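You operate a simulated robot arm through the tools that you are given. There is no shell and no other tool.

You run a simulated robot arm. Do the job below in one go: nothing can be reset, and whatever is moved stays where it is left.

## Task
Put the orange towel in the case, shut it and fasten both latches.

Only the result counts: the job must be done as asked and must still hold three seconds after the hand-in. Knocking over, shifting, dropping, spilling or breaking anything else fails it. Flat cloth is picked up by pressing the open fingertips on it (5 to 10 N) and closing them slowly along it; thin cloth reads only 2 to 8 mm in the jaws.

## Robot
A 6-joint arm with a two-finger parallel gripper, fixed in place. Base frame: the origin is at the foot of the arm, x ahead of it, y to its left, z up. Readings come in m, degrees, newtons and seconds.
With the tool pointing down near the work surface it reaches from about 0.34 to 0.76 m from the base axis. Its first joint turns from -66.0 to 66.0 degrees. Payload 2.45 kg.
Tool frame: the origin (TCP) lies between the finger pads and is the grasp point; the fingertips stand 0.024 m ahead of it; z points along the fingers, y is the line along which they close. The gripper opens to 0.068 m. The fingers are 0.017 m wide and 0.01 m thick; the gripper's body (0.04 by 0.07 m) begins 0.041 m behind the TCP.
Orientation is that of the tool frame in the base frame, as a unit quaternion [w, x, y, z]. With the fingers straight down and closing along the base's y, the tool's x points along the base's -x, its y along +y and its z along -z.

## Interface
- The arm moves only by the tool send_rows. Its argument "targets" is a list of rows, each a list of 7 numbers: the turn, a rotation vector about the base's x, y, z in degrees, then the shift along the base's x, y, z in m, then the closure in counts, from 0 (fully open) to 255 (shut). In form: [[rx, ry, rz, x, y, z, grip], ...]. A call has 1 to 20 rows; each row is the pose to reach, as a shift and turn from the pose commanded when the call began. A row lasts 0.2 s, in which the tool goes at most 0.05 m and 8.6 degrees; a call with a longer step from one row to the next is refused whole, and so is a gripper value outside its range. Where a pose cannot be reached the arm comes as near as it can. A force on the tool above 40 N (or 10 N above the force at the start of the call, whichever is more), or a blocked arm, ends the call early, and 0.2 s more pass. Each finger travels about 0.108 m/s and halts on what it meets, pressing with about 32 N; the grip force reading is that of the motor and also rises with nothing between the fingers. The clock runs only during rows and for 0.2 s after the last one: add rows that repeat a pose to give the fingers time. The reply holds the time, the measured pose of the TCP, the force on the tool along the base axes, the opening and the grip force, in the units named above and with some noise, with the torque about the TCP (base axes, N m) and any sound that the robot's microphone picked up, and new pictures: "views" is both (left out), scene, wrist or none.
- Cameras (640 x 400 px; columns grow to the right, rows downward): "scene" is fixed at [0.1848, 0.428, 1.467]; the picture's right is [-0.56, -0.83, 0.00], its down [-0.46, 0.31, -0.83] and it looks along [0.69, -0.47, -0.55] (base axes); focal length 247 px, centre (320, 200). "wrist" rides on the gripper at [0.084, 0.011, -0.075] in the tool frame; the picture's right is [-0.13, 0.99, 0.00], its down [-0.60, -0.08, -0.79] and it looks along [-0.79, -0.10, 0.61] (tool axes); focal length 251 px, centre (320, 200). There is no depth. A picture from a camera that has moved, and an enlarged one, comes with that camera's place and axes in the base frame and with its lens.
- close_up(camera, box): a new picture of the part [left, top, right, bottom] of that camera's present view, enlarged. It takes no simulated time.
- job_done(): hands the job in; it is judged then, once.

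Places have to be worked out from the pictures, the camera data and where the tool is seen. Open the gripper and draw the arm clear of the work before you hand the job in, unless the task says otherwise.

The tools are called after "Request:" as a command line: name --pt "numbers of a row" for each row, then --argument value for the rest, lists and objects as JSON in quotes. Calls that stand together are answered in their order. send_rows: Moves the arm, as the interface text tells. Its arguments: {"type":"object","properties":{"targets":{"type":"array","items":{"type":"array","items":{"type":"number"}}},"views":{"type":"string","enum":["both","scene","wrist","none"]}},"required":["targets"]} The other tools are called the same way: close_up (camera, box) takes an enlarged picture of a part of a camera's view; job_done () hands the job in.

At the start:

```text
clock: 0.0
tool_pos: [0.4492, 0.0011, 1.3336]
tool_rot: [0.0, 0.0, 1.0, 0.0]
force: [-0.3, 0.0, -0.3]
moment: [0.02, -0.02, 0.01]
gripper_width: 0.0681
finger_force: 0.0
```

scene: 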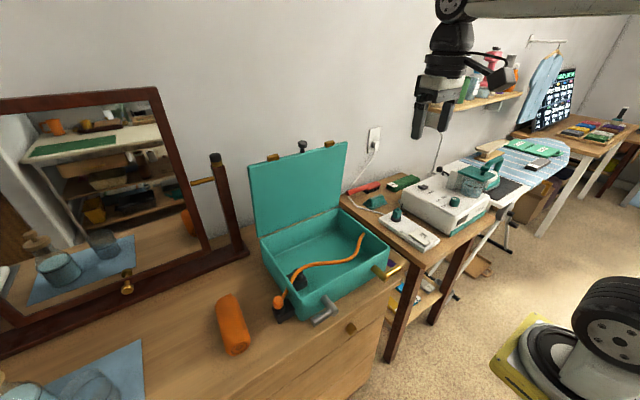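
wrist: 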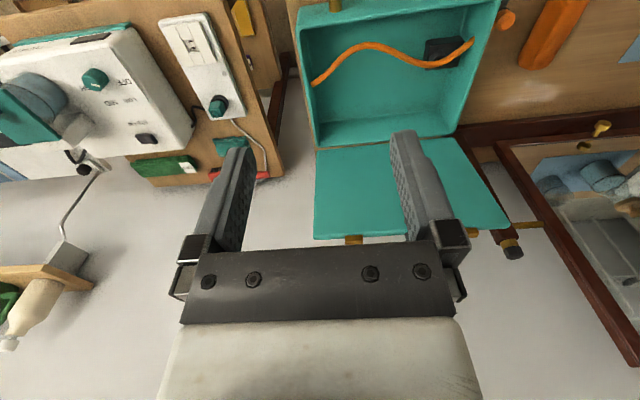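

I see an open teal case on a dresser with an orange rolled towel in front of it and an orange cable or strap lying across the case. I'll look closer before moving.

Request:
close_up --camera "scene" --box '[200, 130, 420, 370]'

Request:
close_up --camera "scene" --box '[250, 230, 410, 330]'

Request:
close_up --camera "wrist" --box '[280, 0, 640, 250]'

Request:
close_up --camera "scene" --box '[0, 200, 260, 400]'

```text
1.67 times, centred on (310, 250) of scene
camera zoom: at [0.1848, 0.428, 1.467], right [-0.56, -0.83, 0.0], down [-0.46, 0.31, -0.83], along [0.69, -0.47, -0.55], focal length 411 px, centre (337, 117)
```

zoom: 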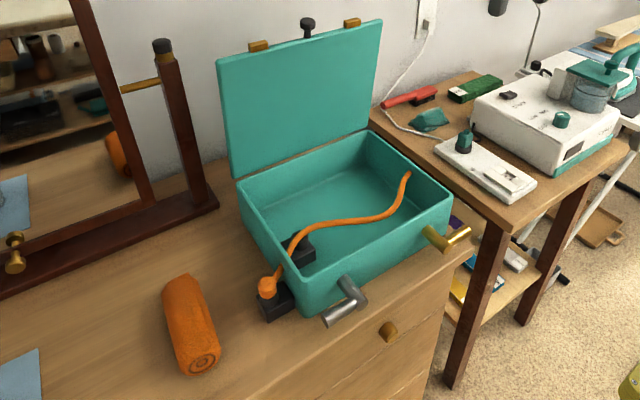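

```text
4.00 times, centred on (330, 280) of scene
camera zoom: at [0.1848, 0.428, 1.467], right [-0.56, -0.83, 0.0], down [-0.46, 0.31, -0.83], along [0.69, -0.47, -0.55], focal length 987 px, centre (280, -120)
```

zoom: 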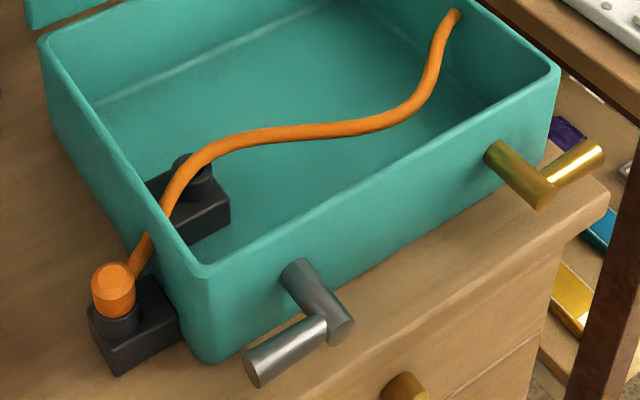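

```text
1.60 times, centred on (460, 125) of wrist
camera zoom: at [0.3653, 0.0133, 1.4084], right [0.13, 0.99, 0.0], down [0.6, -0.08, 0.79], along [0.79, -0.1, -0.61], focal length 402 px, centre (96, 320)
```

zoom: 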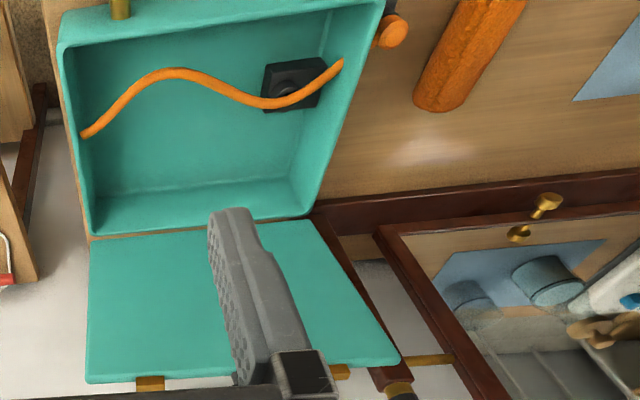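

```text
2.00 times, centred on (130, 300) of scene
camera zoom: at [0.1848, 0.428, 1.467], right [-0.56, -0.83, 0.0], down [-0.46, 0.31, -0.83], along [0.69, -0.47, -0.55], focal length 493 px, centre (700, 0)
```

zoom: 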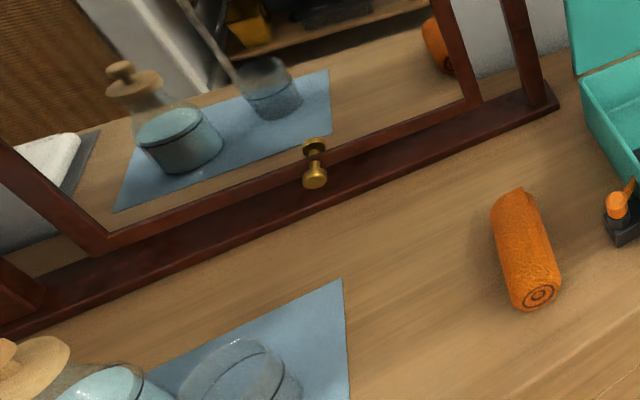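

The case's back rim looks to be near x≈0.75 and z≈0.94, with the towel to its left. I'll move the wrist camera left and back, staying high, for a clearer second view to triangulate from.

Request:
send_rows --pt "0 0 0 -0.02 0.04 0 0" --pt "0 0 0 -0.04 0.08 0 0" --pt "0 0 0 -0.06 0.12 0 0" --pt "0 0 0 -0.08 0.16 0 0" --pt "0 0 0 -0.09 0.2 0 0" --pt "0 0 0 -0.09 0.2 0 0" --views "both"

```text
clock: 1.4
tool_pos: [0.3608, 0.2029, 1.3353]
tool_rot: [0.0, 0.0, 1.0, 0.0]
force: [-0.5, -0.6, -0.3]
moment: [0.03, 0.03, 0.02]
gripper_width: 0.0681
finger_force: 0.1
camera wrist: at [0.276, 0.2143, 1.4098], right [0.13, 0.99, 0.0], down [0.6, -0.08, 0.79], along [0.79, -0.1, -0.61], focal length 251 px, centre (320, 200)
```

scene: 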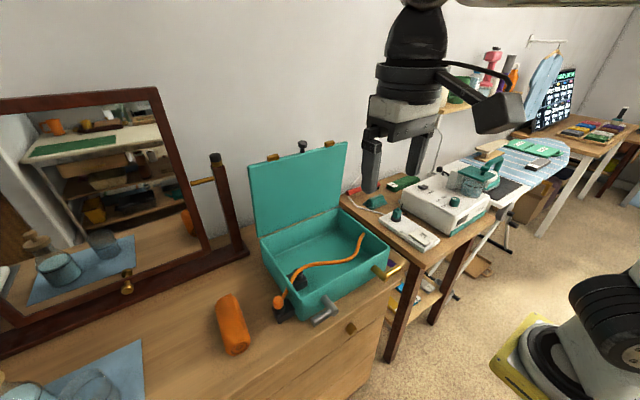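
wrist: 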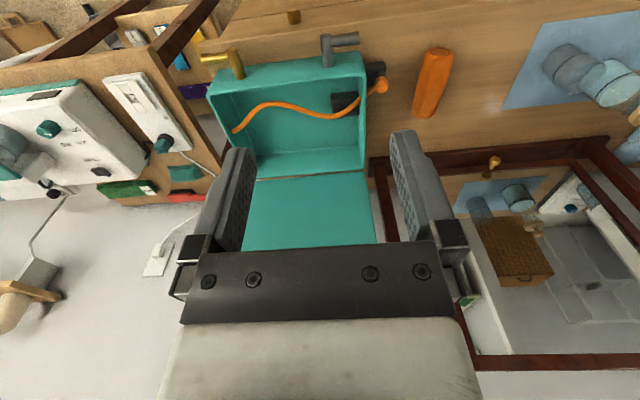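

Request:
close_up --camera "wrist" --box '[190, 10, 470, 185]'

Request:
close_up --camera "wrist" --box '[310, 10, 470, 110]'

```text
2.29 times, centred on (330, 98) of wrist
camera zoom: at [0.276, 0.2143, 1.4098], right [0.13, 0.99, 0.0], down [0.6, -0.08, 0.79], along [0.79, -0.1, -0.61], focal length 575 px, centre (297, 434)
```

zoom: 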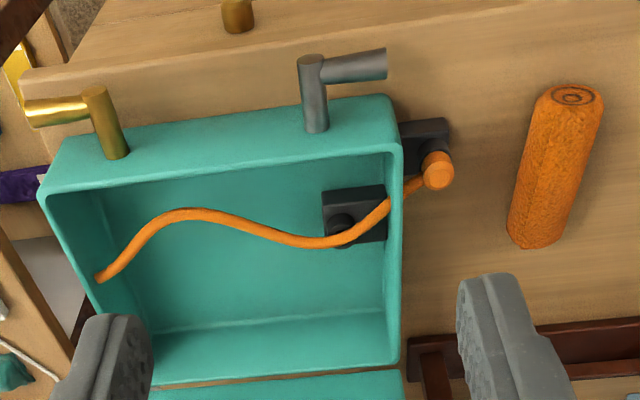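

```text
4.00 times, centred on (390, 60) of wrist
camera zoom: at [0.276, 0.2143, 1.4098], right [0.13, 0.99, 0.0], down [0.6, -0.08, 0.79], along [0.79, -0.1, -0.61], focal length 1006 px, centre (40, 760)
```

zoom: 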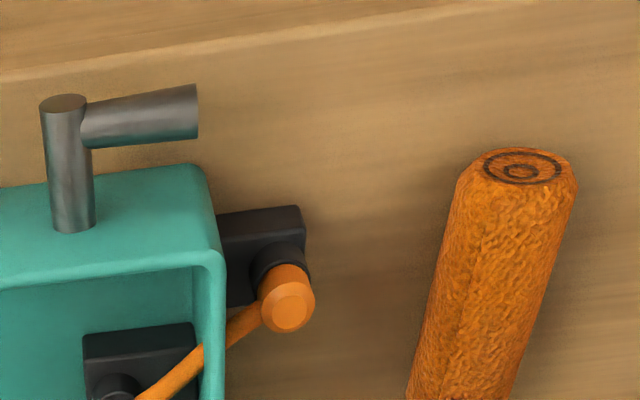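

The cord's knob is in a holder outside the left wall, so the cord lies over the rim and would stop the lid closing. An empty matching holder sits inside the case. I'll go lower for a closer view of the cord, latches and towel.

Request:
send_rows --pt "0 0 0 0 0.0 -0.045 0" --pt "0 0 0 0 0.0 -0.09 0" --pt "0 0 0 0.0 0.02 -0.13 0" --pt "0 0 0 0.0 0.04 -0.17 0" --pt "0 0 0 0.0 0.04 -0.17 0" --views "both"

Request:
close_up --camera "wrist" --box '[120, 0, 520, 250]'

Request:
close_up --camera "wrist" --box '[280, 0, 480, 125]'

```text
clock: 2.6
tool_pos: [0.3662, 0.2396, 1.163]
tool_rot: [0.0, 0.0, 1.0, 0.0]
force: [-0.7, 0.1, -0.8]
moment: [0.01, 0.0, 0.0]
gripper_width: 0.068
finger_force: 0.1
camera wrist: at [0.2808, 0.2508, 1.2371], right [0.13, 0.99, 0.0], down [0.6, -0.08, 0.79], along [0.79, -0.1, -0.61], focal length 251 px, centre (320, 200)
```

scene: 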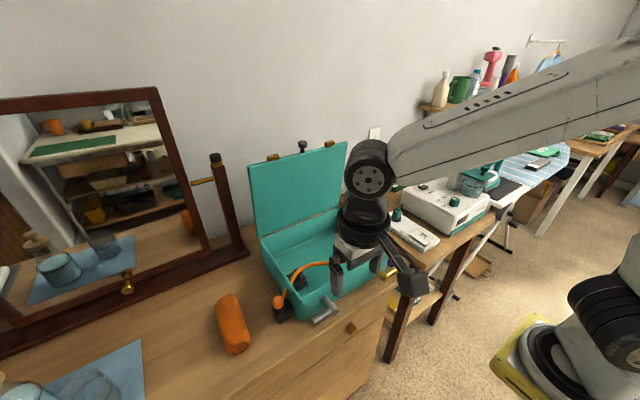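
wrist: 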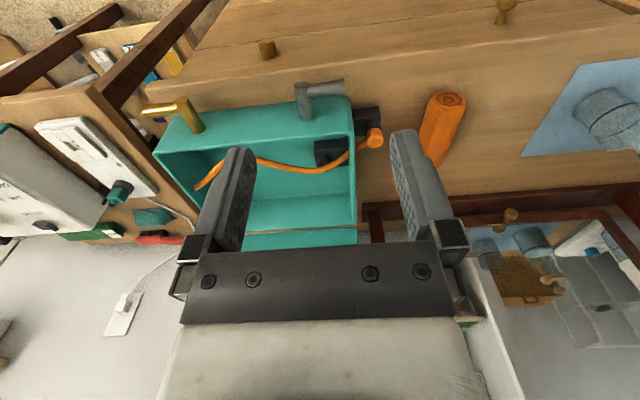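

```text
1.60 times, centred on (320, 125) of wrist
camera zoom: at [0.2808, 0.2508, 1.2371], right [0.13, 0.99, 0.0], down [0.6, -0.08, 0.79], along [0.79, -0.1, -0.61], focal length 402 px, centre (320, 320)
```

zoom: 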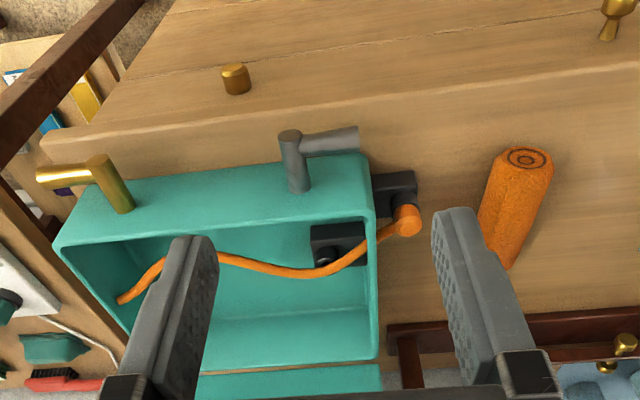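

```text
3.20 times, centred on (380, 62) of wrist
camera zoom: at [0.2808, 0.2508, 1.2371], right [0.13, 0.99, 0.0], down [0.6, -0.08, 0.79], along [0.79, -0.1, -0.61], focal length 805 px, centre (128, 640)
```

zoom: 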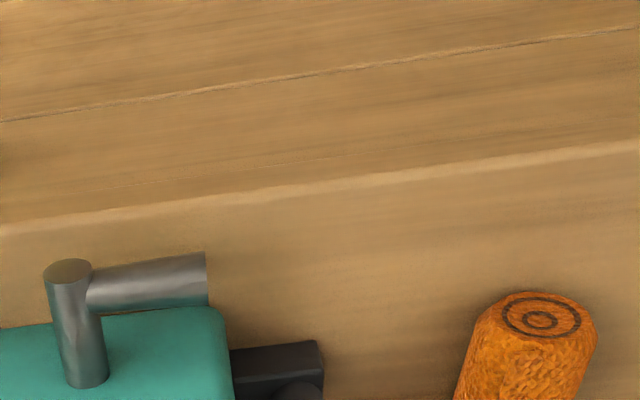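

The rim comes out at z≈0.963, with the case spanning x 0.50–0.73 and y −0.02–0.267. The knob is near (0.553, 0.305, 0.91) and the tabletop is about z≈0.865. I'll lower the wrist camera for a close look at the cord and holders.

Request:
send_rows --pt "0 0 0 0.005 0.02 -0.04 0" --pt "0 0 0 0.01 0.05 -0.08 0" --pt "0 0 0 0.015 0.065 -0.12 0" --pt "0 0 0 0.015 0.065 -0.13 0" --pt "0 0 0 0.015 0.065 -0.13 0" --views "both"

Request:
close_up --camera "wrist" --box '[200, 0, 460, 163]'

Request:
close_up --camera "scene" --box '[264, 270, 312, 330]'

```text
refused: row 2 steps farther than a row can; nothing moved
```

```text
2.45 times, centred on (330, 82) of wrist
camera zoom: at [0.2808, 0.2508, 1.2371], right [0.13, 0.99, 0.0], down [0.6, -0.08, 0.79], along [0.79, -0.1, -0.61], focal length 617 px, centre (296, 491)
```

zoom: 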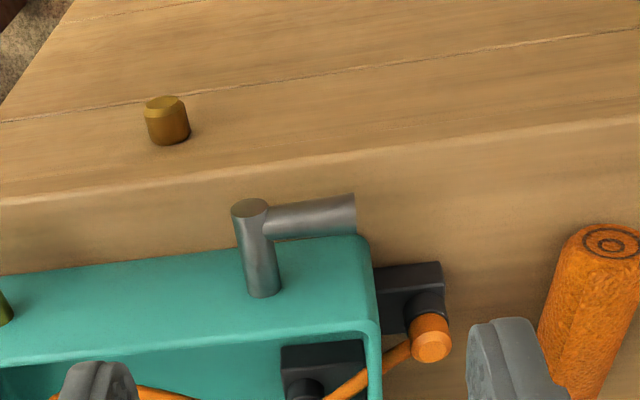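

```text
6.67 times, centred on (288, 300) of scene
camera zoom: at [0.1847, 0.428, 1.467], right [-0.56, -0.83, 0.0], down [-0.46, 0.31, -0.83], along [0.69, -0.47, -0.55], focal length 1645 px, centre (533, -467)
```

zoom: 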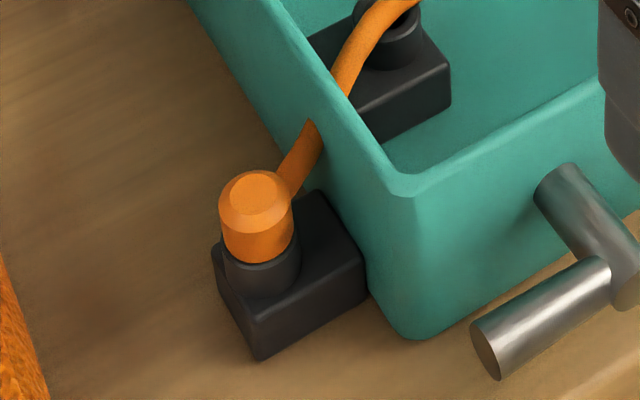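

The cord seems to meet the left wall right at the rim, and I can't tell yet whether it goes over or through. I'll re-send the descent in smaller steps.

Request:
send_rows --pt "0 0 0 0.005 0.02 -0.035 0" --pt "0 0 0 0.01 0.04 -0.07 0" --pt "0 0 0 0.015 0.06 -0.1 0" --pt "0 0 0 0.015 0.065 -0.13 0" --pt "0 0 0 0.015 0.065 -0.13 0" --views "both"

Request:
close_up --camera "wrist" --box '[200, 0, 460, 163]'

Request:
close_up --camera "wrist" --box '[260, 60, 420, 160]'

```text
clock: 3.8
tool_pos: [0.3765, 0.3072, 1.0335]
tool_rot: [0.0, 0.0, 1.0, 0.0]
force: [-0.2, 0.1, 0.1]
moment: [0.04, -0.04, 0.0]
gripper_width: 0.0677
finger_force: 0.0
camera wrist: at [0.2927, 0.3189, 1.1078], right [0.13, 0.99, 0.0], down [0.6, -0.08, 0.79], along [0.79, -0.1, -0.61], focal length 251 px, centre (320, 200)
```

scene: 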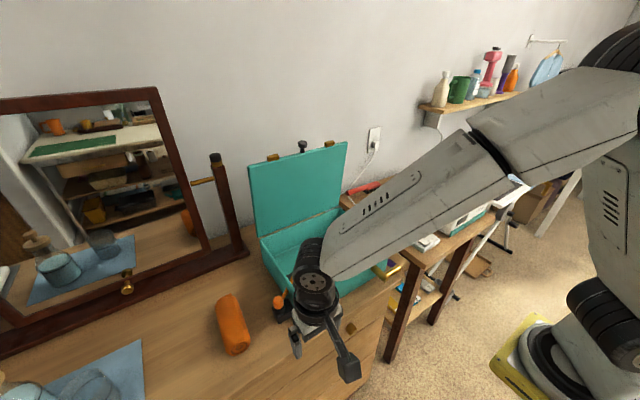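
wrist: 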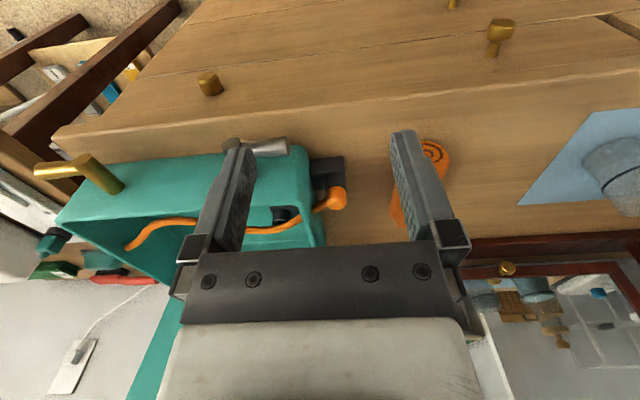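

```text
2.45 times, centred on (330, 82) of wrist
camera zoom: at [0.2927, 0.3189, 1.1078], right [0.13, 0.99, 0.0], down [0.6, -0.08, 0.79], along [0.79, -0.1, -0.61], focal length 617 px, centre (296, 491)
```

zoom: 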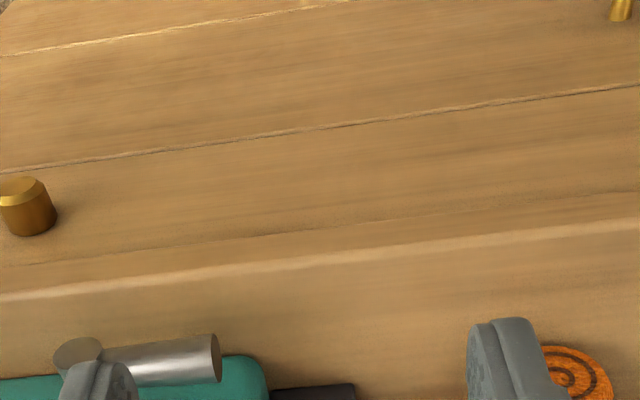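

```text
4.00 times, centred on (340, 110) of wrist
camera zoom: at [0.2927, 0.3189, 1.1078], right [0.13, 0.99, 0.0], down [0.6, -0.08, 0.79], along [0.79, -0.1, -0.61], focal length 1006 px, centre (240, 560)
```

zoom: 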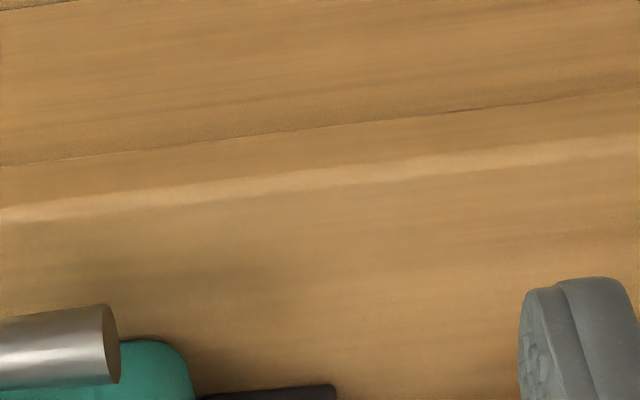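

Next I'll zoom on the stretch where the cord crosses the wall.

Request:
close_up --camera "wrist" --box '[240, 140, 384, 230]'

Request:
close_up --camera "wrist" --box '[20, 120, 260, 270]'

```text
4.44 times, centred on (312, 185) of wrist
camera zoom: at [0.2927, 0.3189, 1.1078], right [0.13, 0.99, 0.0], down [0.6, -0.08, 0.79], along [0.79, -0.1, -0.61], focal length 1118 px, centre (356, 267)
```

zoom: 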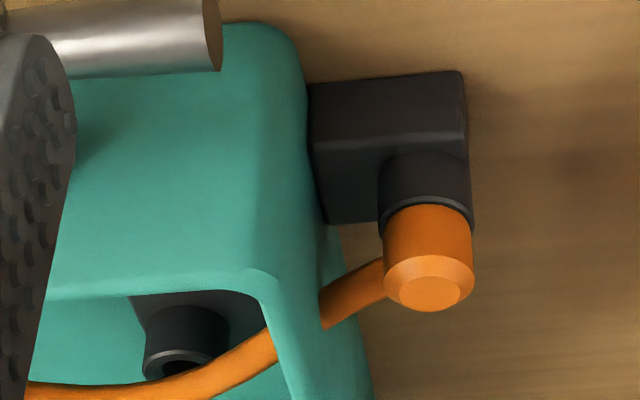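

```text
2.67 times, centred on (140, 195) of wrist
camera zoom: at [0.2927, 0.3189, 1.1078], right [0.13, 0.99, 0.0], down [0.6, -0.08, 0.79], along [0.79, -0.1, -0.61], focal length 670 px, centre (800, 213)
```

zoom: 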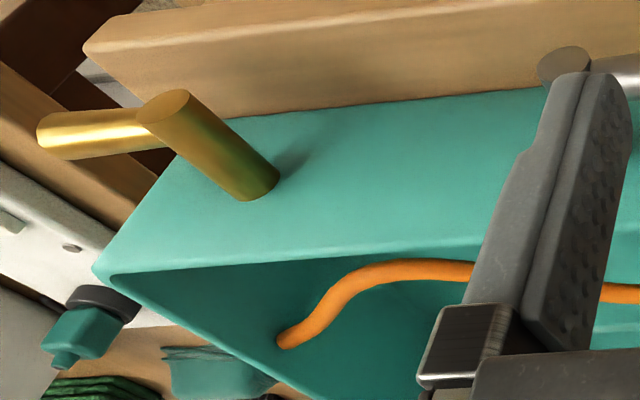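

The cord goes through the wall well below the rim, at about z≈0.905 against 0.963, so it may not foul the lid. I'll leave it for now and check when I try closing. Next I'll move above the towel, whose center is near (0.57, 0.413, 0.888).

Request:
send_rows --pt "0 0 0 0.032 0.027 0 0" --pt "0 0 0 0.064 0.054 0 0" --pt "0 0 0 0.096 0.081 0 0" --pt "0 0 0 0.126 0.107 0 0" --pt "0 0 0 0.126 0.107 0 0" --views "both"

Request:
close_up --camera "wrist" --box '[200, 0, 440, 150]'

```text
clock: 5.0
tool_pos: [0.5022, 0.4128, 1.0354]
tool_rot: [-0.001, 0.0, 1.0, 0.0]
force: [0.7, 0.2, -0.4]
moment: [-0.01, -0.04, 0.0]
gripper_width: 0.0681
finger_force: 0.1
camera wrist: at [0.4175, 0.4247, 1.1108], right [0.13, 0.99, 0.0], down [0.6, -0.08, 0.79], along [0.79, -0.1, -0.61], focal length 251 px, centre (320, 200)
```

scene: 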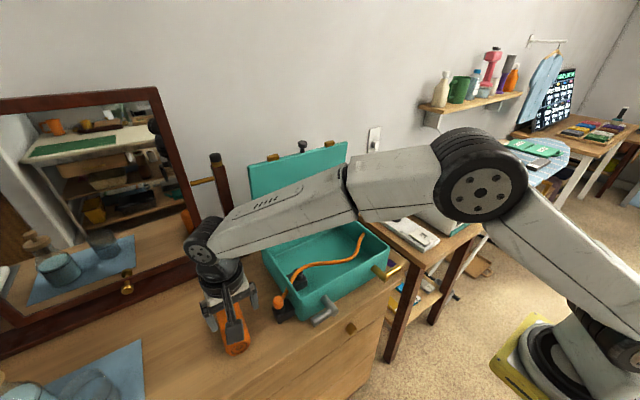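
wrist: 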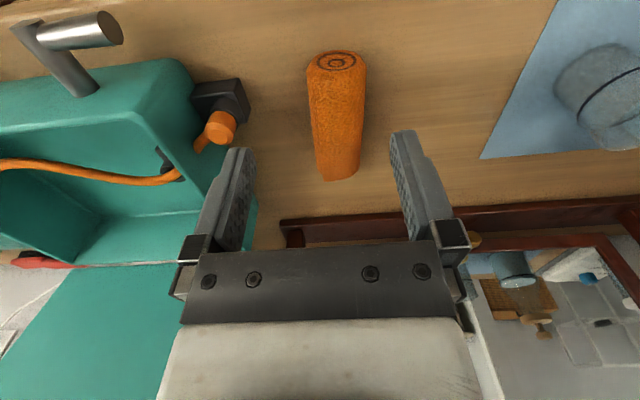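

```text
2.67 times, centred on (320, 75) of wrist
camera zoom: at [0.4175, 0.4247, 1.1108], right [0.13, 0.99, 0.0], down [0.6, -0.08, 0.79], along [0.79, -0.1, -0.61], focal length 670 px, centre (320, 533)
```

zoom: 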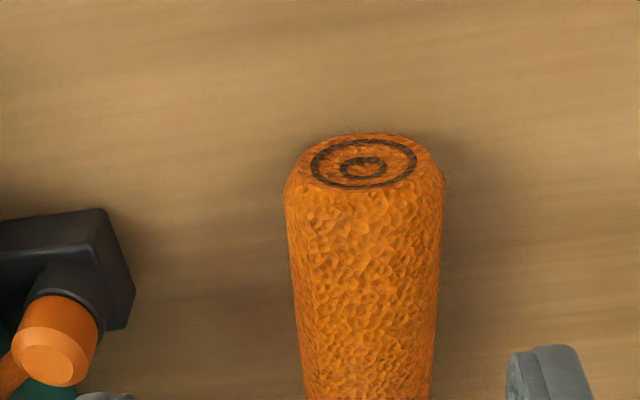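

The towel axis runs from about (0.516, 0.426) to (0.64, 0.4165), with radius ≈0.024. I'll align over its center with a −4.2° turn and lower until the fingertips are just above it.

Request:
send_rows --pt "0 0 -1.5 0.03 0.003 0 0" --pt "0 0 -3 0.06 0.006 0 0" --pt "0 0 -4.2 0.0755 0.008 -0.03 0" --pt "0 0 -4.2 0.0755 0.008 -0.07 0" --pt "0 0 -4.2 0.0755 0.008 -0.074 0" --views "both"

Request:
close_up --camera "wrist" --box '[200, 60, 440, 210]'

Request:
close_up --camera "scene" --box '[180, 240, 300, 380]'

```text
clock: 6.2
tool_pos: [0.5754, 0.4224, 0.9608]
tool_rot: [0.0, 0.036, 0.999, 0.001]
force: [-0.7, -0.4, 0.1]
moment: [0.04, 0.04, 0.01]
gripper_width: 0.068
finger_force: 0.1
camera wrist: at [0.491, 0.4407, 1.036], right [0.2, 0.98, 0.0], down [0.6, -0.12, 0.79], along [0.78, -0.16, -0.61], focal length 251 px, centre (320, 200)
```

scene: 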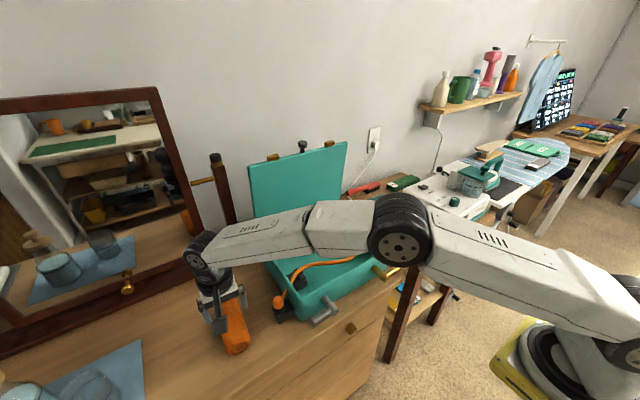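
wrist: 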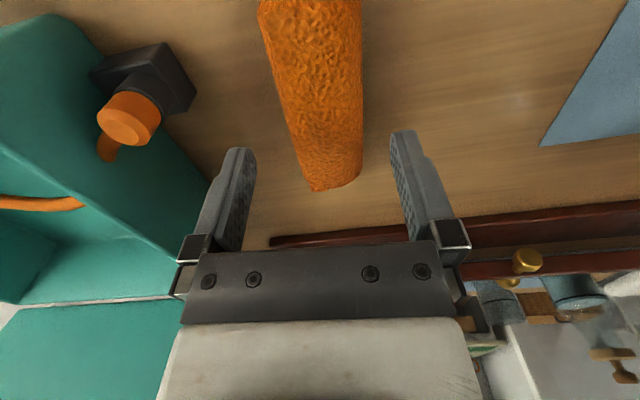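

```text
2.67 times, centred on (320, 135) of wrist
camera zoom: at [0.491, 0.4407, 1.036], right [0.2, 0.98, 0.0], down [0.6, -0.12, 0.79], along [0.78, -0.16, -0.61], focal length 670 px, centre (320, 373)
```

zoom: 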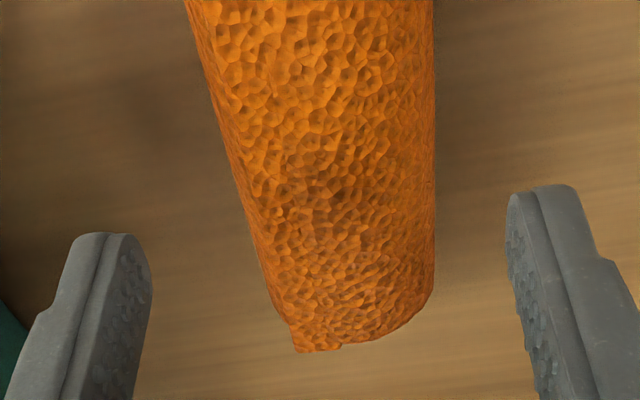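

```text
2.86 times, centred on (240, 310) of scene
camera zoom: at [0.1848, 0.428, 1.467], right [-0.56, -0.83, 0.0], down [-0.46, 0.31, -0.83], along [0.69, -0.47, -0.55], focal length 705 px, centre (549, -114)
```

zoom: 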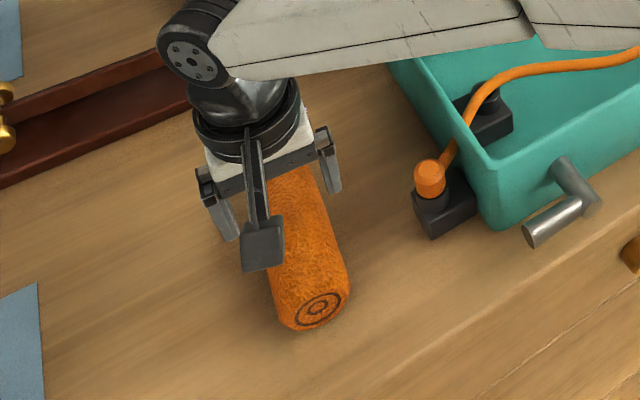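

The towel axis sits within ~2 mm of the tool's midline, with about 8 mm clearance each side. I'll descend around it and close.

Request:
send_rows --pt "0 0 0 0.002 0.001 -0.03 0" --pt "0 0 0 0.002 0.001 -0.055 0" --pt "0 0 0 0.002 0.001 -0.063 0" --pt "0 0 0 0.002 0.001 -0.063 60" --pt "0 0 0 0.002 0.001 -0.063 120" --pt "0 0 0 0.002 0.001 -0.063 200" --pt "0 0 0 0.002 0.001 -0.063 200" --pt "0 0 0 0.002 0.001 -0.063 200" --views "both"

```text
clock: 8.0
tool_pos: [0.5775, 0.4229, 0.8951]
tool_rot: [-0.001, 0.037, 0.999, 0.0]
force: [-0.2, 0.6, 0.2]
moment: [-0.01, -0.02, 0.0]
gripper_width: 0.0539
finger_force: 32.0
camera wrist: at [0.4943, 0.4412, 0.9705], right [0.2, 0.98, 0.0], down [0.6, -0.12, 0.79], along [0.78, -0.16, -0.61], focal length 251 px, centre (320, 200)
```

scene: 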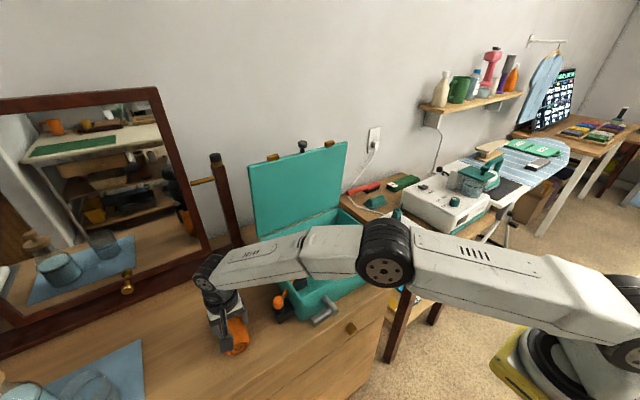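
wrist: 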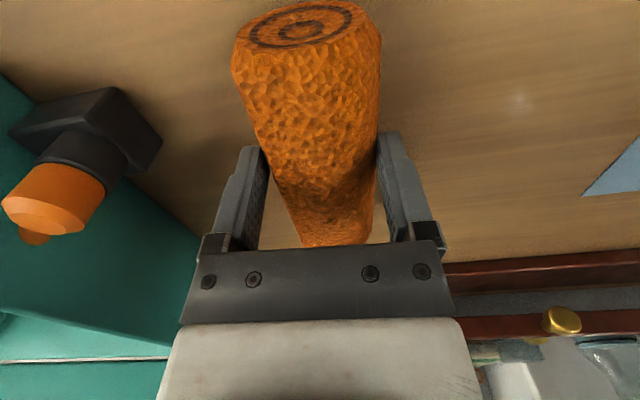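

The towel is gripped firmly at 54 mm. I'll lift it and carry it high over the case toward (0.615, 0.09).

Request:
send_rows --pt "0 0 0 0 0 0.02 200" --pt "0 0 0 0 0 0.06 200" --pt "0 0 0 0 0 0.1 200" --pt "0 0 0 0 0 0.14 200" --pt "0 0 0 0 0 0.175 200" --pt "0 0 0.6 0.004 -0.03 0.175 200" --pt "0 0 1.2 0.008 -0.07 0.175 200" --pt "0 0 1.8 0.012 -0.11 0.175 200" --pt "0 0 2.4 0.016 -0.15 0.175 200" --pt "0 0 3 0.02 -0.19 0.175 200" --pt "0 0 3.6 0.024 -0.23 0.175 200" --pt "0 0 4.2 0.028 -0.27 0.175 200" --pt "0 0 4.2 0.032 -0.31 0.175 200" --pt "0 0 4.2 0.036 -0.333 0.175 200" --pt "0 0 4.2 0.036 -0.333 0.175 200" --views "both"

```text
clock: 11.2
tool_pos: [0.6158, 0.0884, 1.0744]
tool_rot: [0.0, 0.0, 1.0, 0.0]
force: [0.3, 0.2, -0.5]
moment: [0.05, 0.02, -0.03]
gripper_width: 0.0148
finger_force: 0.1
camera wrist: at [0.5303, 0.1005, 1.1473], right [0.13, 0.99, 0.0], down [0.6, -0.08, 0.79], along [0.79, -0.1, -0.61], focal length 251 px, centre (320, 200)
```

scene: 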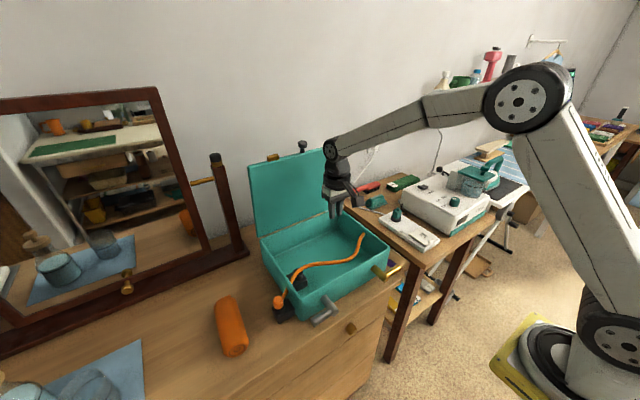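
wrist: 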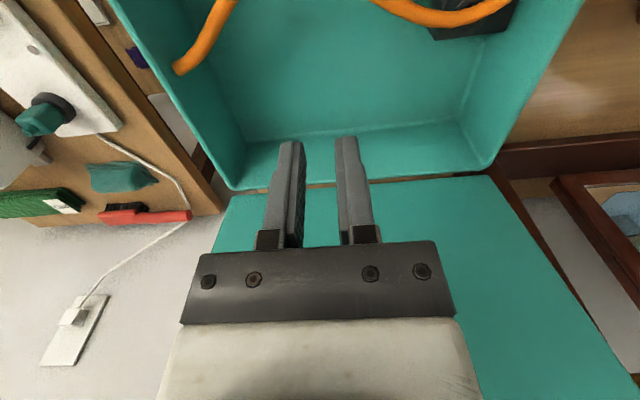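

The towel slipped out during the lift and is still on the table near its original spot; my grip was slightly above its axis. I'll go back, check its position, and grip lower.

Request:
send_rows --pt "0 0 0 0 0.03 0 100" --pt "0 0 0 -0.004 0.07 0 0" --pt "0 0 0 -0.008 0.11 0 0" --pt "0 0 0 -0.012 0.15 0 0" --pt "0 0 0 -0.02 0.19 0 0" --pt "0 0 0 -0.03 0.23 0 0" --pt "0 0 0 -0.04 0.27 0 0" --pt "0 0 0 -0.06 0.31 0 0" --pt "0 0 0 -0.08 0.333 0 0" --pt "0 0 0 -0.08 0.333 -0.03 0" --pt "0 0 0 -0.08 0.333 -0.03 0" --views "both"

Request:
close_up --camera "wrist" --box '[200, 0, 440, 190]'

```text
clock: 13.6
tool_pos: [0.5349, 0.4254, 1.0431]
tool_rot: [0.0, 0.0, 1.0, 0.0]
force: [-0.4, 0.5, 0.1]
moment: [0.01, 0.02, 0.02]
gripper_width: 0.068
finger_force: 0.0
camera wrist: at [0.4486, 0.4383, 1.1174], right [0.13, 0.99, 0.0], down [0.6, -0.08, 0.79], along [0.79, -0.1, -0.61], focal length 251 px, centre (320, 200)
```

scene: 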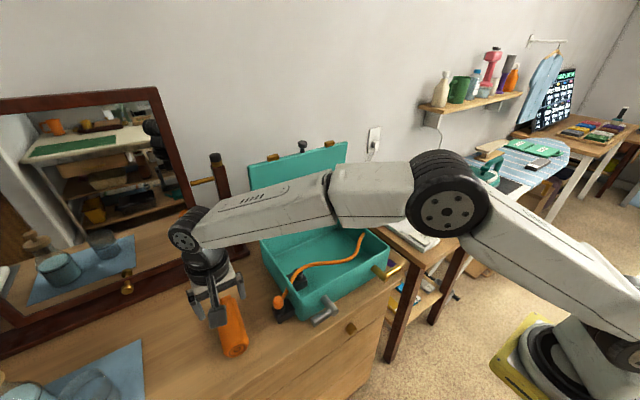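
wrist: 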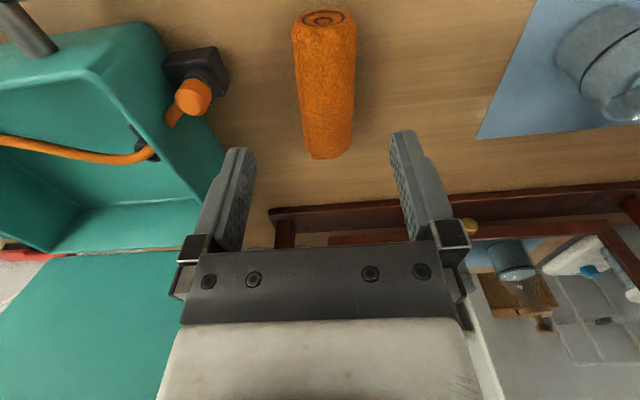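

```text
2.11 times, centred on (320, 95) of wrist
camera zoom: at [0.4486, 0.4383, 1.1174], right [0.13, 0.99, 0.0], down [0.6, -0.08, 0.79], along [0.79, -0.1, -0.61], focal length 529 px, centre (320, 421)
```

zoom: 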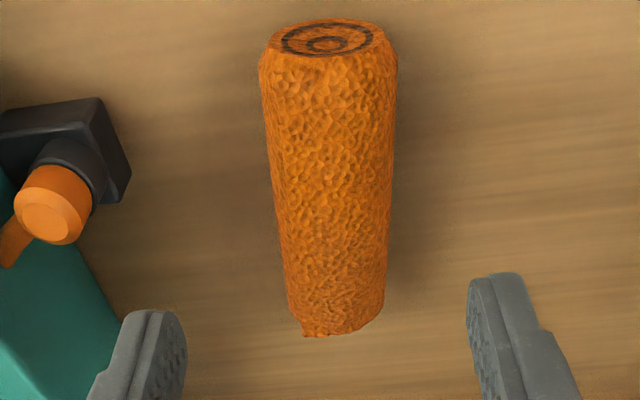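

The towel is in the same place, axis about 2 mm left of the tool, still yawed ~−4°. I'll descend lower this time so the pads straddle the axis, close fully, then make a small test lift.

Request:
send_rows --pt "0 0 -2 0.02 0.001 -0.03 0" --pt "0 0 -4 0.042 0.002 -0.06 0" --pt "0 0 -4 0.042 0.002 -0.1 0" --pt "0 0 -4 0.042 0.002 -0.14 0" --pt "0 0 -4 0.042 0.002 -0.15 0" --pt "0 0 -4 0.042 0.002 -0.154 0" --pt "0 0 -4 0.042 0.002 -0.154 30" --pt "0 0 -4 0.042 0.002 -0.154 60" --pt "0 0 -4 0.042 0.002 -0.154 120" --pt "0 0 -4 0.042 0.002 -0.154 255" --pt "0 0 -4 0.042 0.002 -0.154 255" --pt "0 0 -4 0.042 0.002 -0.154 255" --views "wrist"

```text
clock: 16.2
tool_pos: [0.5768, 0.4255, 0.8883]
tool_rot: [-0.001, 0.035, 0.999, -0.001]
force: [-0.1, -0.1, 0.0]
moment: [0.0, 0.01, 0.0]
gripper_width: 0.0535
finger_force: 32.3
camera wrist: at [0.4938, 0.4423, 0.9627], right [0.2, 0.98, 0.0], down [0.6, -0.12, 0.79], along [0.78, -0.16, -0.61], focal length 251 px, centre (320, 200)
```

wrist: 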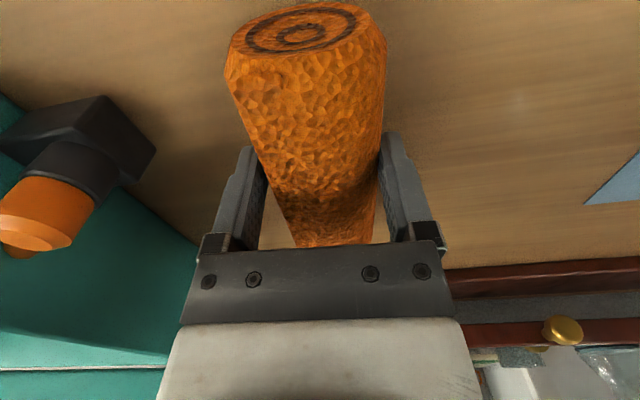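

The grip is now at the axis with no table contact. I'll do a slow test lift of 3 cm and check the opening.

Request:
send_rows --pt "0 0 0 0 0 0.003 255" --pt "0 0 0 0 0 0.006 255" --pt "0 0 0 0 0 0.01 255" --pt "0 0 0 0 0 0.015 255" --pt "0 0 0 0 0 0.02 255" --pt "0 0 0 0 0 0.025 255" --pt "0 0 0 0 0 0.03 255" --pt "0 0 0 0 0 0.03 255" --views "both"

```text
clock: 18.0
tool_pos: [0.5768, 0.4248, 0.9182]
tool_rot: [-0.001, 0.035, 0.999, 0.0]
force: [0.2, -0.6, -1.3]
moment: [-0.01, 0.04, 0.02]
gripper_width: 0.0535
finger_force: 32.2
camera wrist: at [0.4927, 0.4423, 0.9924], right [0.2, 0.98, 0.0], down [0.6, -0.12, 0.79], along [0.78, -0.16, -0.61], focal length 251 px, centre (320, 200)
```

scene: 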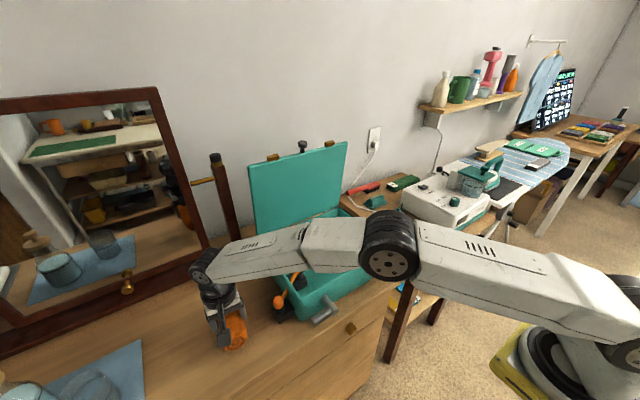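
wrist: 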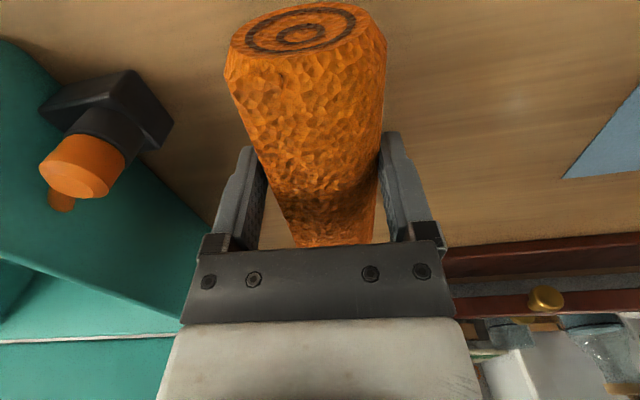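

It's holding, at a steady 53.5 mm and with about 1.3 N of weight. I'll raise it further and carry it over at moderate speed.

Request:
send_rows --pt "0 0 0 0 0 0.01 255" --pt "0 0 0 0 0 0.03 255" --pt "0 0 0 0 0 0.055 255" --pt "0 0 0 0 0 0.08 255" --pt "0 0 0 0 0 0.105 255" --pt "0 0 0 0 0 0.13 255" --pt "0 0 0 0 0 0.145 255" --pt "0 0 0 0 -0.01 0.15 255" --pt "0 0 0 0 -0.03 0.15 255" --pt "0 0 0.5 0.004 -0.055 0.15 255" --pt "0 0 1 0.008 -0.08 0.15 255" --pt "0 0 1.5 0.012 -0.105 0.15 255" --pt "0 0 2 0.016 -0.13 0.15 255" --pt "0 0 2.5 0.02 -0.155 0.15 255" --pt "0 0 3 0.024 -0.18 0.15 255" --pt "0 0 3.5 0.028 -0.2 0.15 255" --pt "0 0 4 0.03 -0.215 0.15 255" --pt "0 0 4 0.03 -0.22 0.15 255" --views "scene"

```text
clock: 21.8
tool_pos: [0.6065, 0.2026, 1.067]
tool_rot: [-0.001, 0.0, 1.0, 0.0]
force: [0.0, 0.7, -0.5]
moment: [0.0, 0.02, -0.02]
gripper_width: 0.0538
finger_force: 32.0
```

scene: 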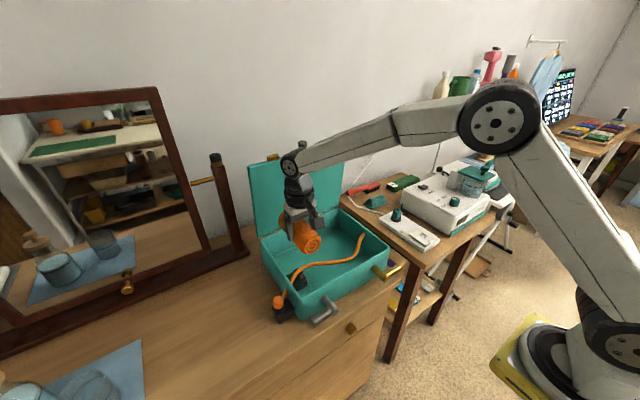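

The towel is above the case. I'll shift to about (0.63, 0.10) and lower it partway to check clearance and the cord.

Request:
send_rows --pt "0 0 0 0.005 -0.02 0 255" --pt "0 0 0 0.01 -0.045 0 255" --pt "0 0 0 0.015 -0.07 0 255" --pt "0 0 0 0.02 -0.09 0 255" --pt "0 0 0 0.0235 -0.103 0 255" --pt "0 0 0 0.0235 -0.103 -0.02 255" --pt "0 0 0 0.0235 -0.103 -0.05 255" --pt "0 0 0 0.0235 -0.103 -0.08 255" --pt "0 0 0 0.0235 -0.103 -0.11 255" --pt "0 0 0 0.0235 -0.103 -0.13 255" --pt "0 0 0 0.0235 -0.103 -0.13 255" --views "both"

Request:
close_up --camera "scene" --box '[240, 160, 410, 340]'

```text
clock: 24.2
tool_pos: [0.6291, 0.0987, 0.9378]
tool_rot: [0.001, -0.001, 1.0, -0.001]
force: [0.3, 1.0, -1.7]
moment: [0.0, 0.03, 0.03]
gripper_width: 0.0537
finger_force: 32.4
camera wrist: at [0.5443, 0.1117, 1.0126], right [0.13, 0.99, 0.0], down [0.6, -0.08, 0.79], along [0.79, -0.1, -0.61], focal length 251 px, centre (320, 200)
```

scene: 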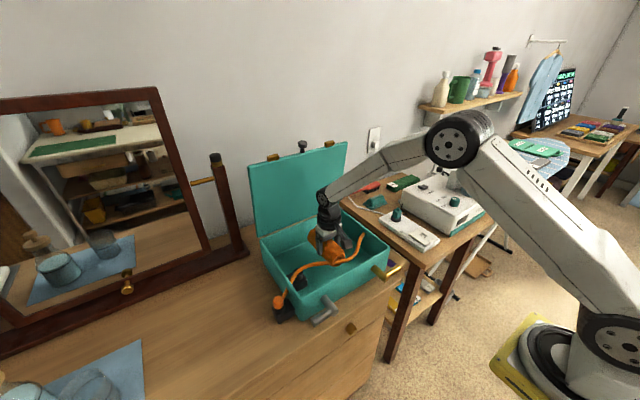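
wrist: 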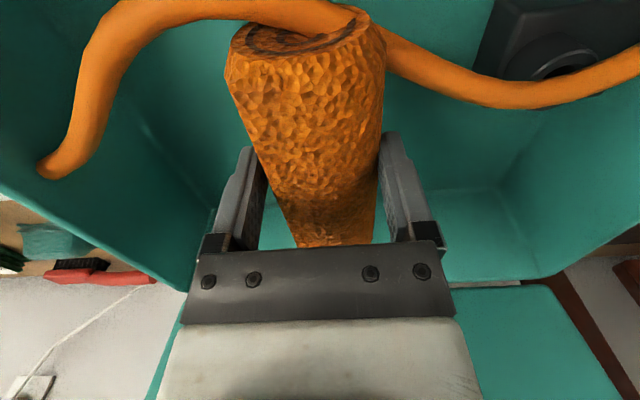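

```text
2.22 times, centred on (325, 250) of scene
camera zoom: at [0.1848, 0.428, 1.467], right [-0.56, -0.83, 0.0], down [-0.46, 0.31, -0.83], along [0.69, -0.47, -0.55], focal length 548 px, centre (309, 89)
```

zoom: 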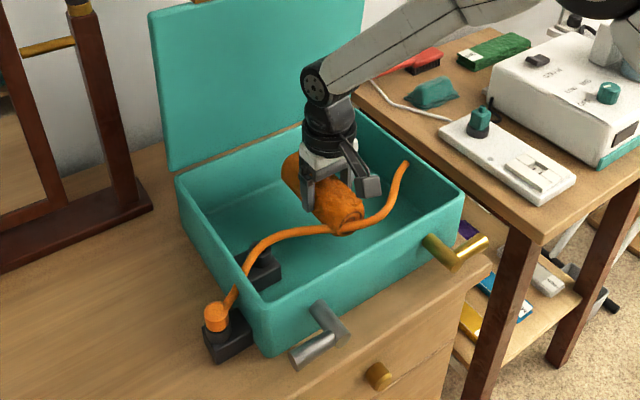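

The cord only brushes the towel's near end. I'll shift 1 cm further back and lower to just above the floor.

Request:
send_rows --pt "0 0 0 0.01 0 0 255" --pt "0 0 0 0.01 0 -0.01 255" --pt "0 0 0 0.01 0 -0.02 255" --pt "0 0 0 0.01 0 -0.028 255" --pt "0 0 0 0.01 0 -0.034 255" --pt "0 0 0 0.01 0 -0.034 255" --views "both"

Request:
close_up --camera "scene" --box '[240, 160, 410, 340]'

```text
clock: 25.6
tool_pos: [0.6386, 0.1008, 0.9037]
tool_rot: [0.0, 0.0, 1.0, 0.0]
force: [-0.1, 0.6, -1.4]
moment: [-0.01, 0.01, 0.0]
gripper_width: 0.0537
finger_force: 32.0
camera wrist: at [0.555, 0.1134, 0.9781], right [0.13, 0.99, 0.0], down [0.6, -0.08, 0.79], along [0.79, -0.1, -0.61], focal length 251 px, centre (320, 200)
```

scene: 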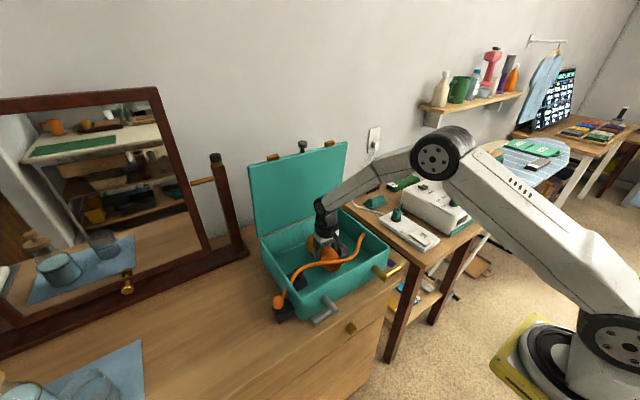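
wrist: 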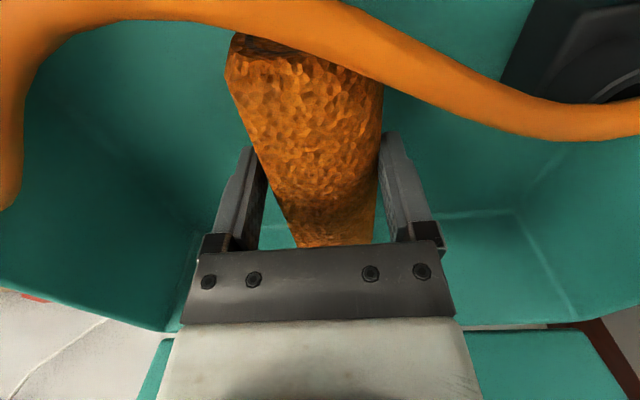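

```text
2.22 times, centred on (325, 250) of scene
camera zoom: at [0.1848, 0.428, 1.467], right [-0.56, -0.83, 0.0], down [-0.46, 0.31, -0.83], along [0.69, -0.47, -0.55], focal length 548 px, centre (309, 89)
```

zoom: 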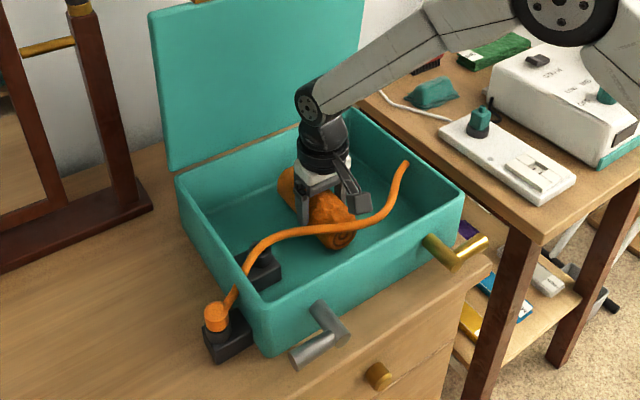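

The towel is now below the cord with its far end clear. I'll lower the last few millimetres to the floor, watch the force, then open.

Request:
send_rows --pt "0 0 0 0 0 -0.003 255" --pt "0 0 0 0 0 -0.005 255" --pt "0 0 0 0 0 -0.005 255" --views "none"

```text
clock: 26.4
tool_pos: [0.6396, 0.1012, 0.8986]
tool_rot: [0.0, 0.0, 1.0, 0.0]
force: [0.9, 0.5, -0.1]
moment: [0.0, 0.01, 0.01]
gripper_width: 0.0538
finger_force: 32.3
```

The weight reading has gone from −1.4 N to about 0, so the towel is at or near the floor. I'll open slowly and rise straight up.

Request:
send_rows --pt "0 0 0 0 0 0 60" --pt "0 0 0 0 0 0 30" --pt "0 0 0 0 0 0 10" --pt "0 0 0 0 0 0 10" --pt "0 0 0 0 0 0.01 10" --pt "0 0 0 0 0 0.03 10" --pt "0 0 0 0 0 0.06 10" --pt "0 0 0 0 0 0.1 10" --pt "0 0 0 0 0 0.14 10" --pt "0 0 0 0 0 0.17 10" --pt "0 0 0 -0.03 0 0.19 10" --pt "0 0 0 -0.07 0 0.2 10" --pt "0 0 0 -0.11 0 0.2 10" --pt "0 0 0 -0.11 0 0.2 10" --views "both"

Request:
close_up --camera "scene" --box '[220, 130, 400, 330]'

Request:
close_up --camera "wrist" --box '[120, 0, 520, 250]'

```text
clock: 29.4
tool_pos: [0.5303, 0.1025, 1.0993]
tool_rot: [0.0, 0.0, 1.0, 0.0]
force: [-0.5, 0.0, 0.2]
moment: [0.0, 0.0, -0.01]
gripper_width: 0.0655
finger_force: 0.0
camera wrist: at [0.4453, 0.1136, 1.1741], right [0.13, 0.99, 0.0], down [0.6, -0.08, 0.79], along [0.79, -0.1, -0.61], focal length 251 px, centre (320, 200)
```

scene: 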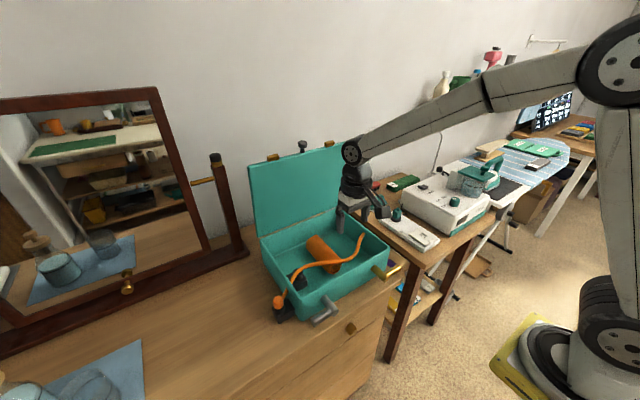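
wrist: 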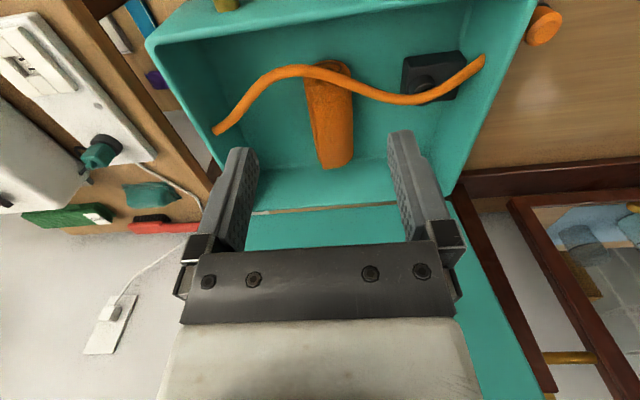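

```text
2.00 times, centred on (310, 230) of scene
camera zoom: at [0.1847, 0.428, 1.467], right [-0.56, -0.83, 0.0], down [-0.46, 0.31, -0.83], along [0.69, -0.47, -0.55], focal length 493 px, centre (340, 140)
```

zoom: 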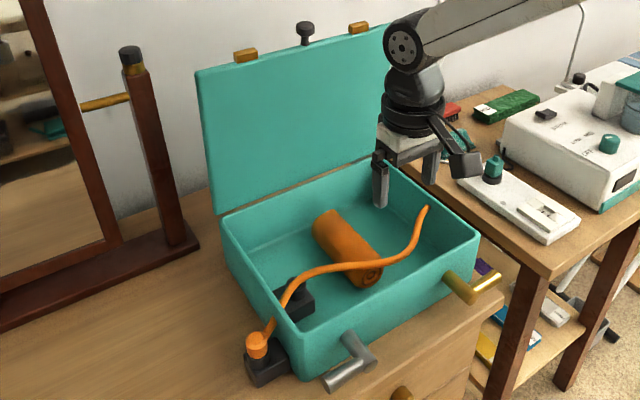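

```text
1.60 times, centred on (320, 125) of wrist
camera zoom: at [0.4453, 0.1136, 1.1741], right [0.13, 0.99, 0.0], down [0.6, -0.08, 0.79], along [0.79, -0.1, -0.61], focal length 402 px, centre (320, 320)
```

zoom: 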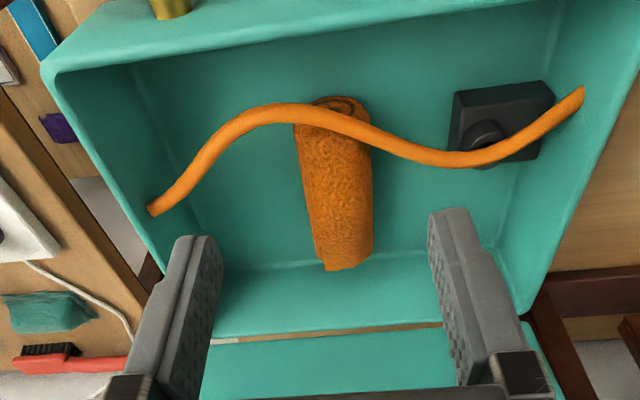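

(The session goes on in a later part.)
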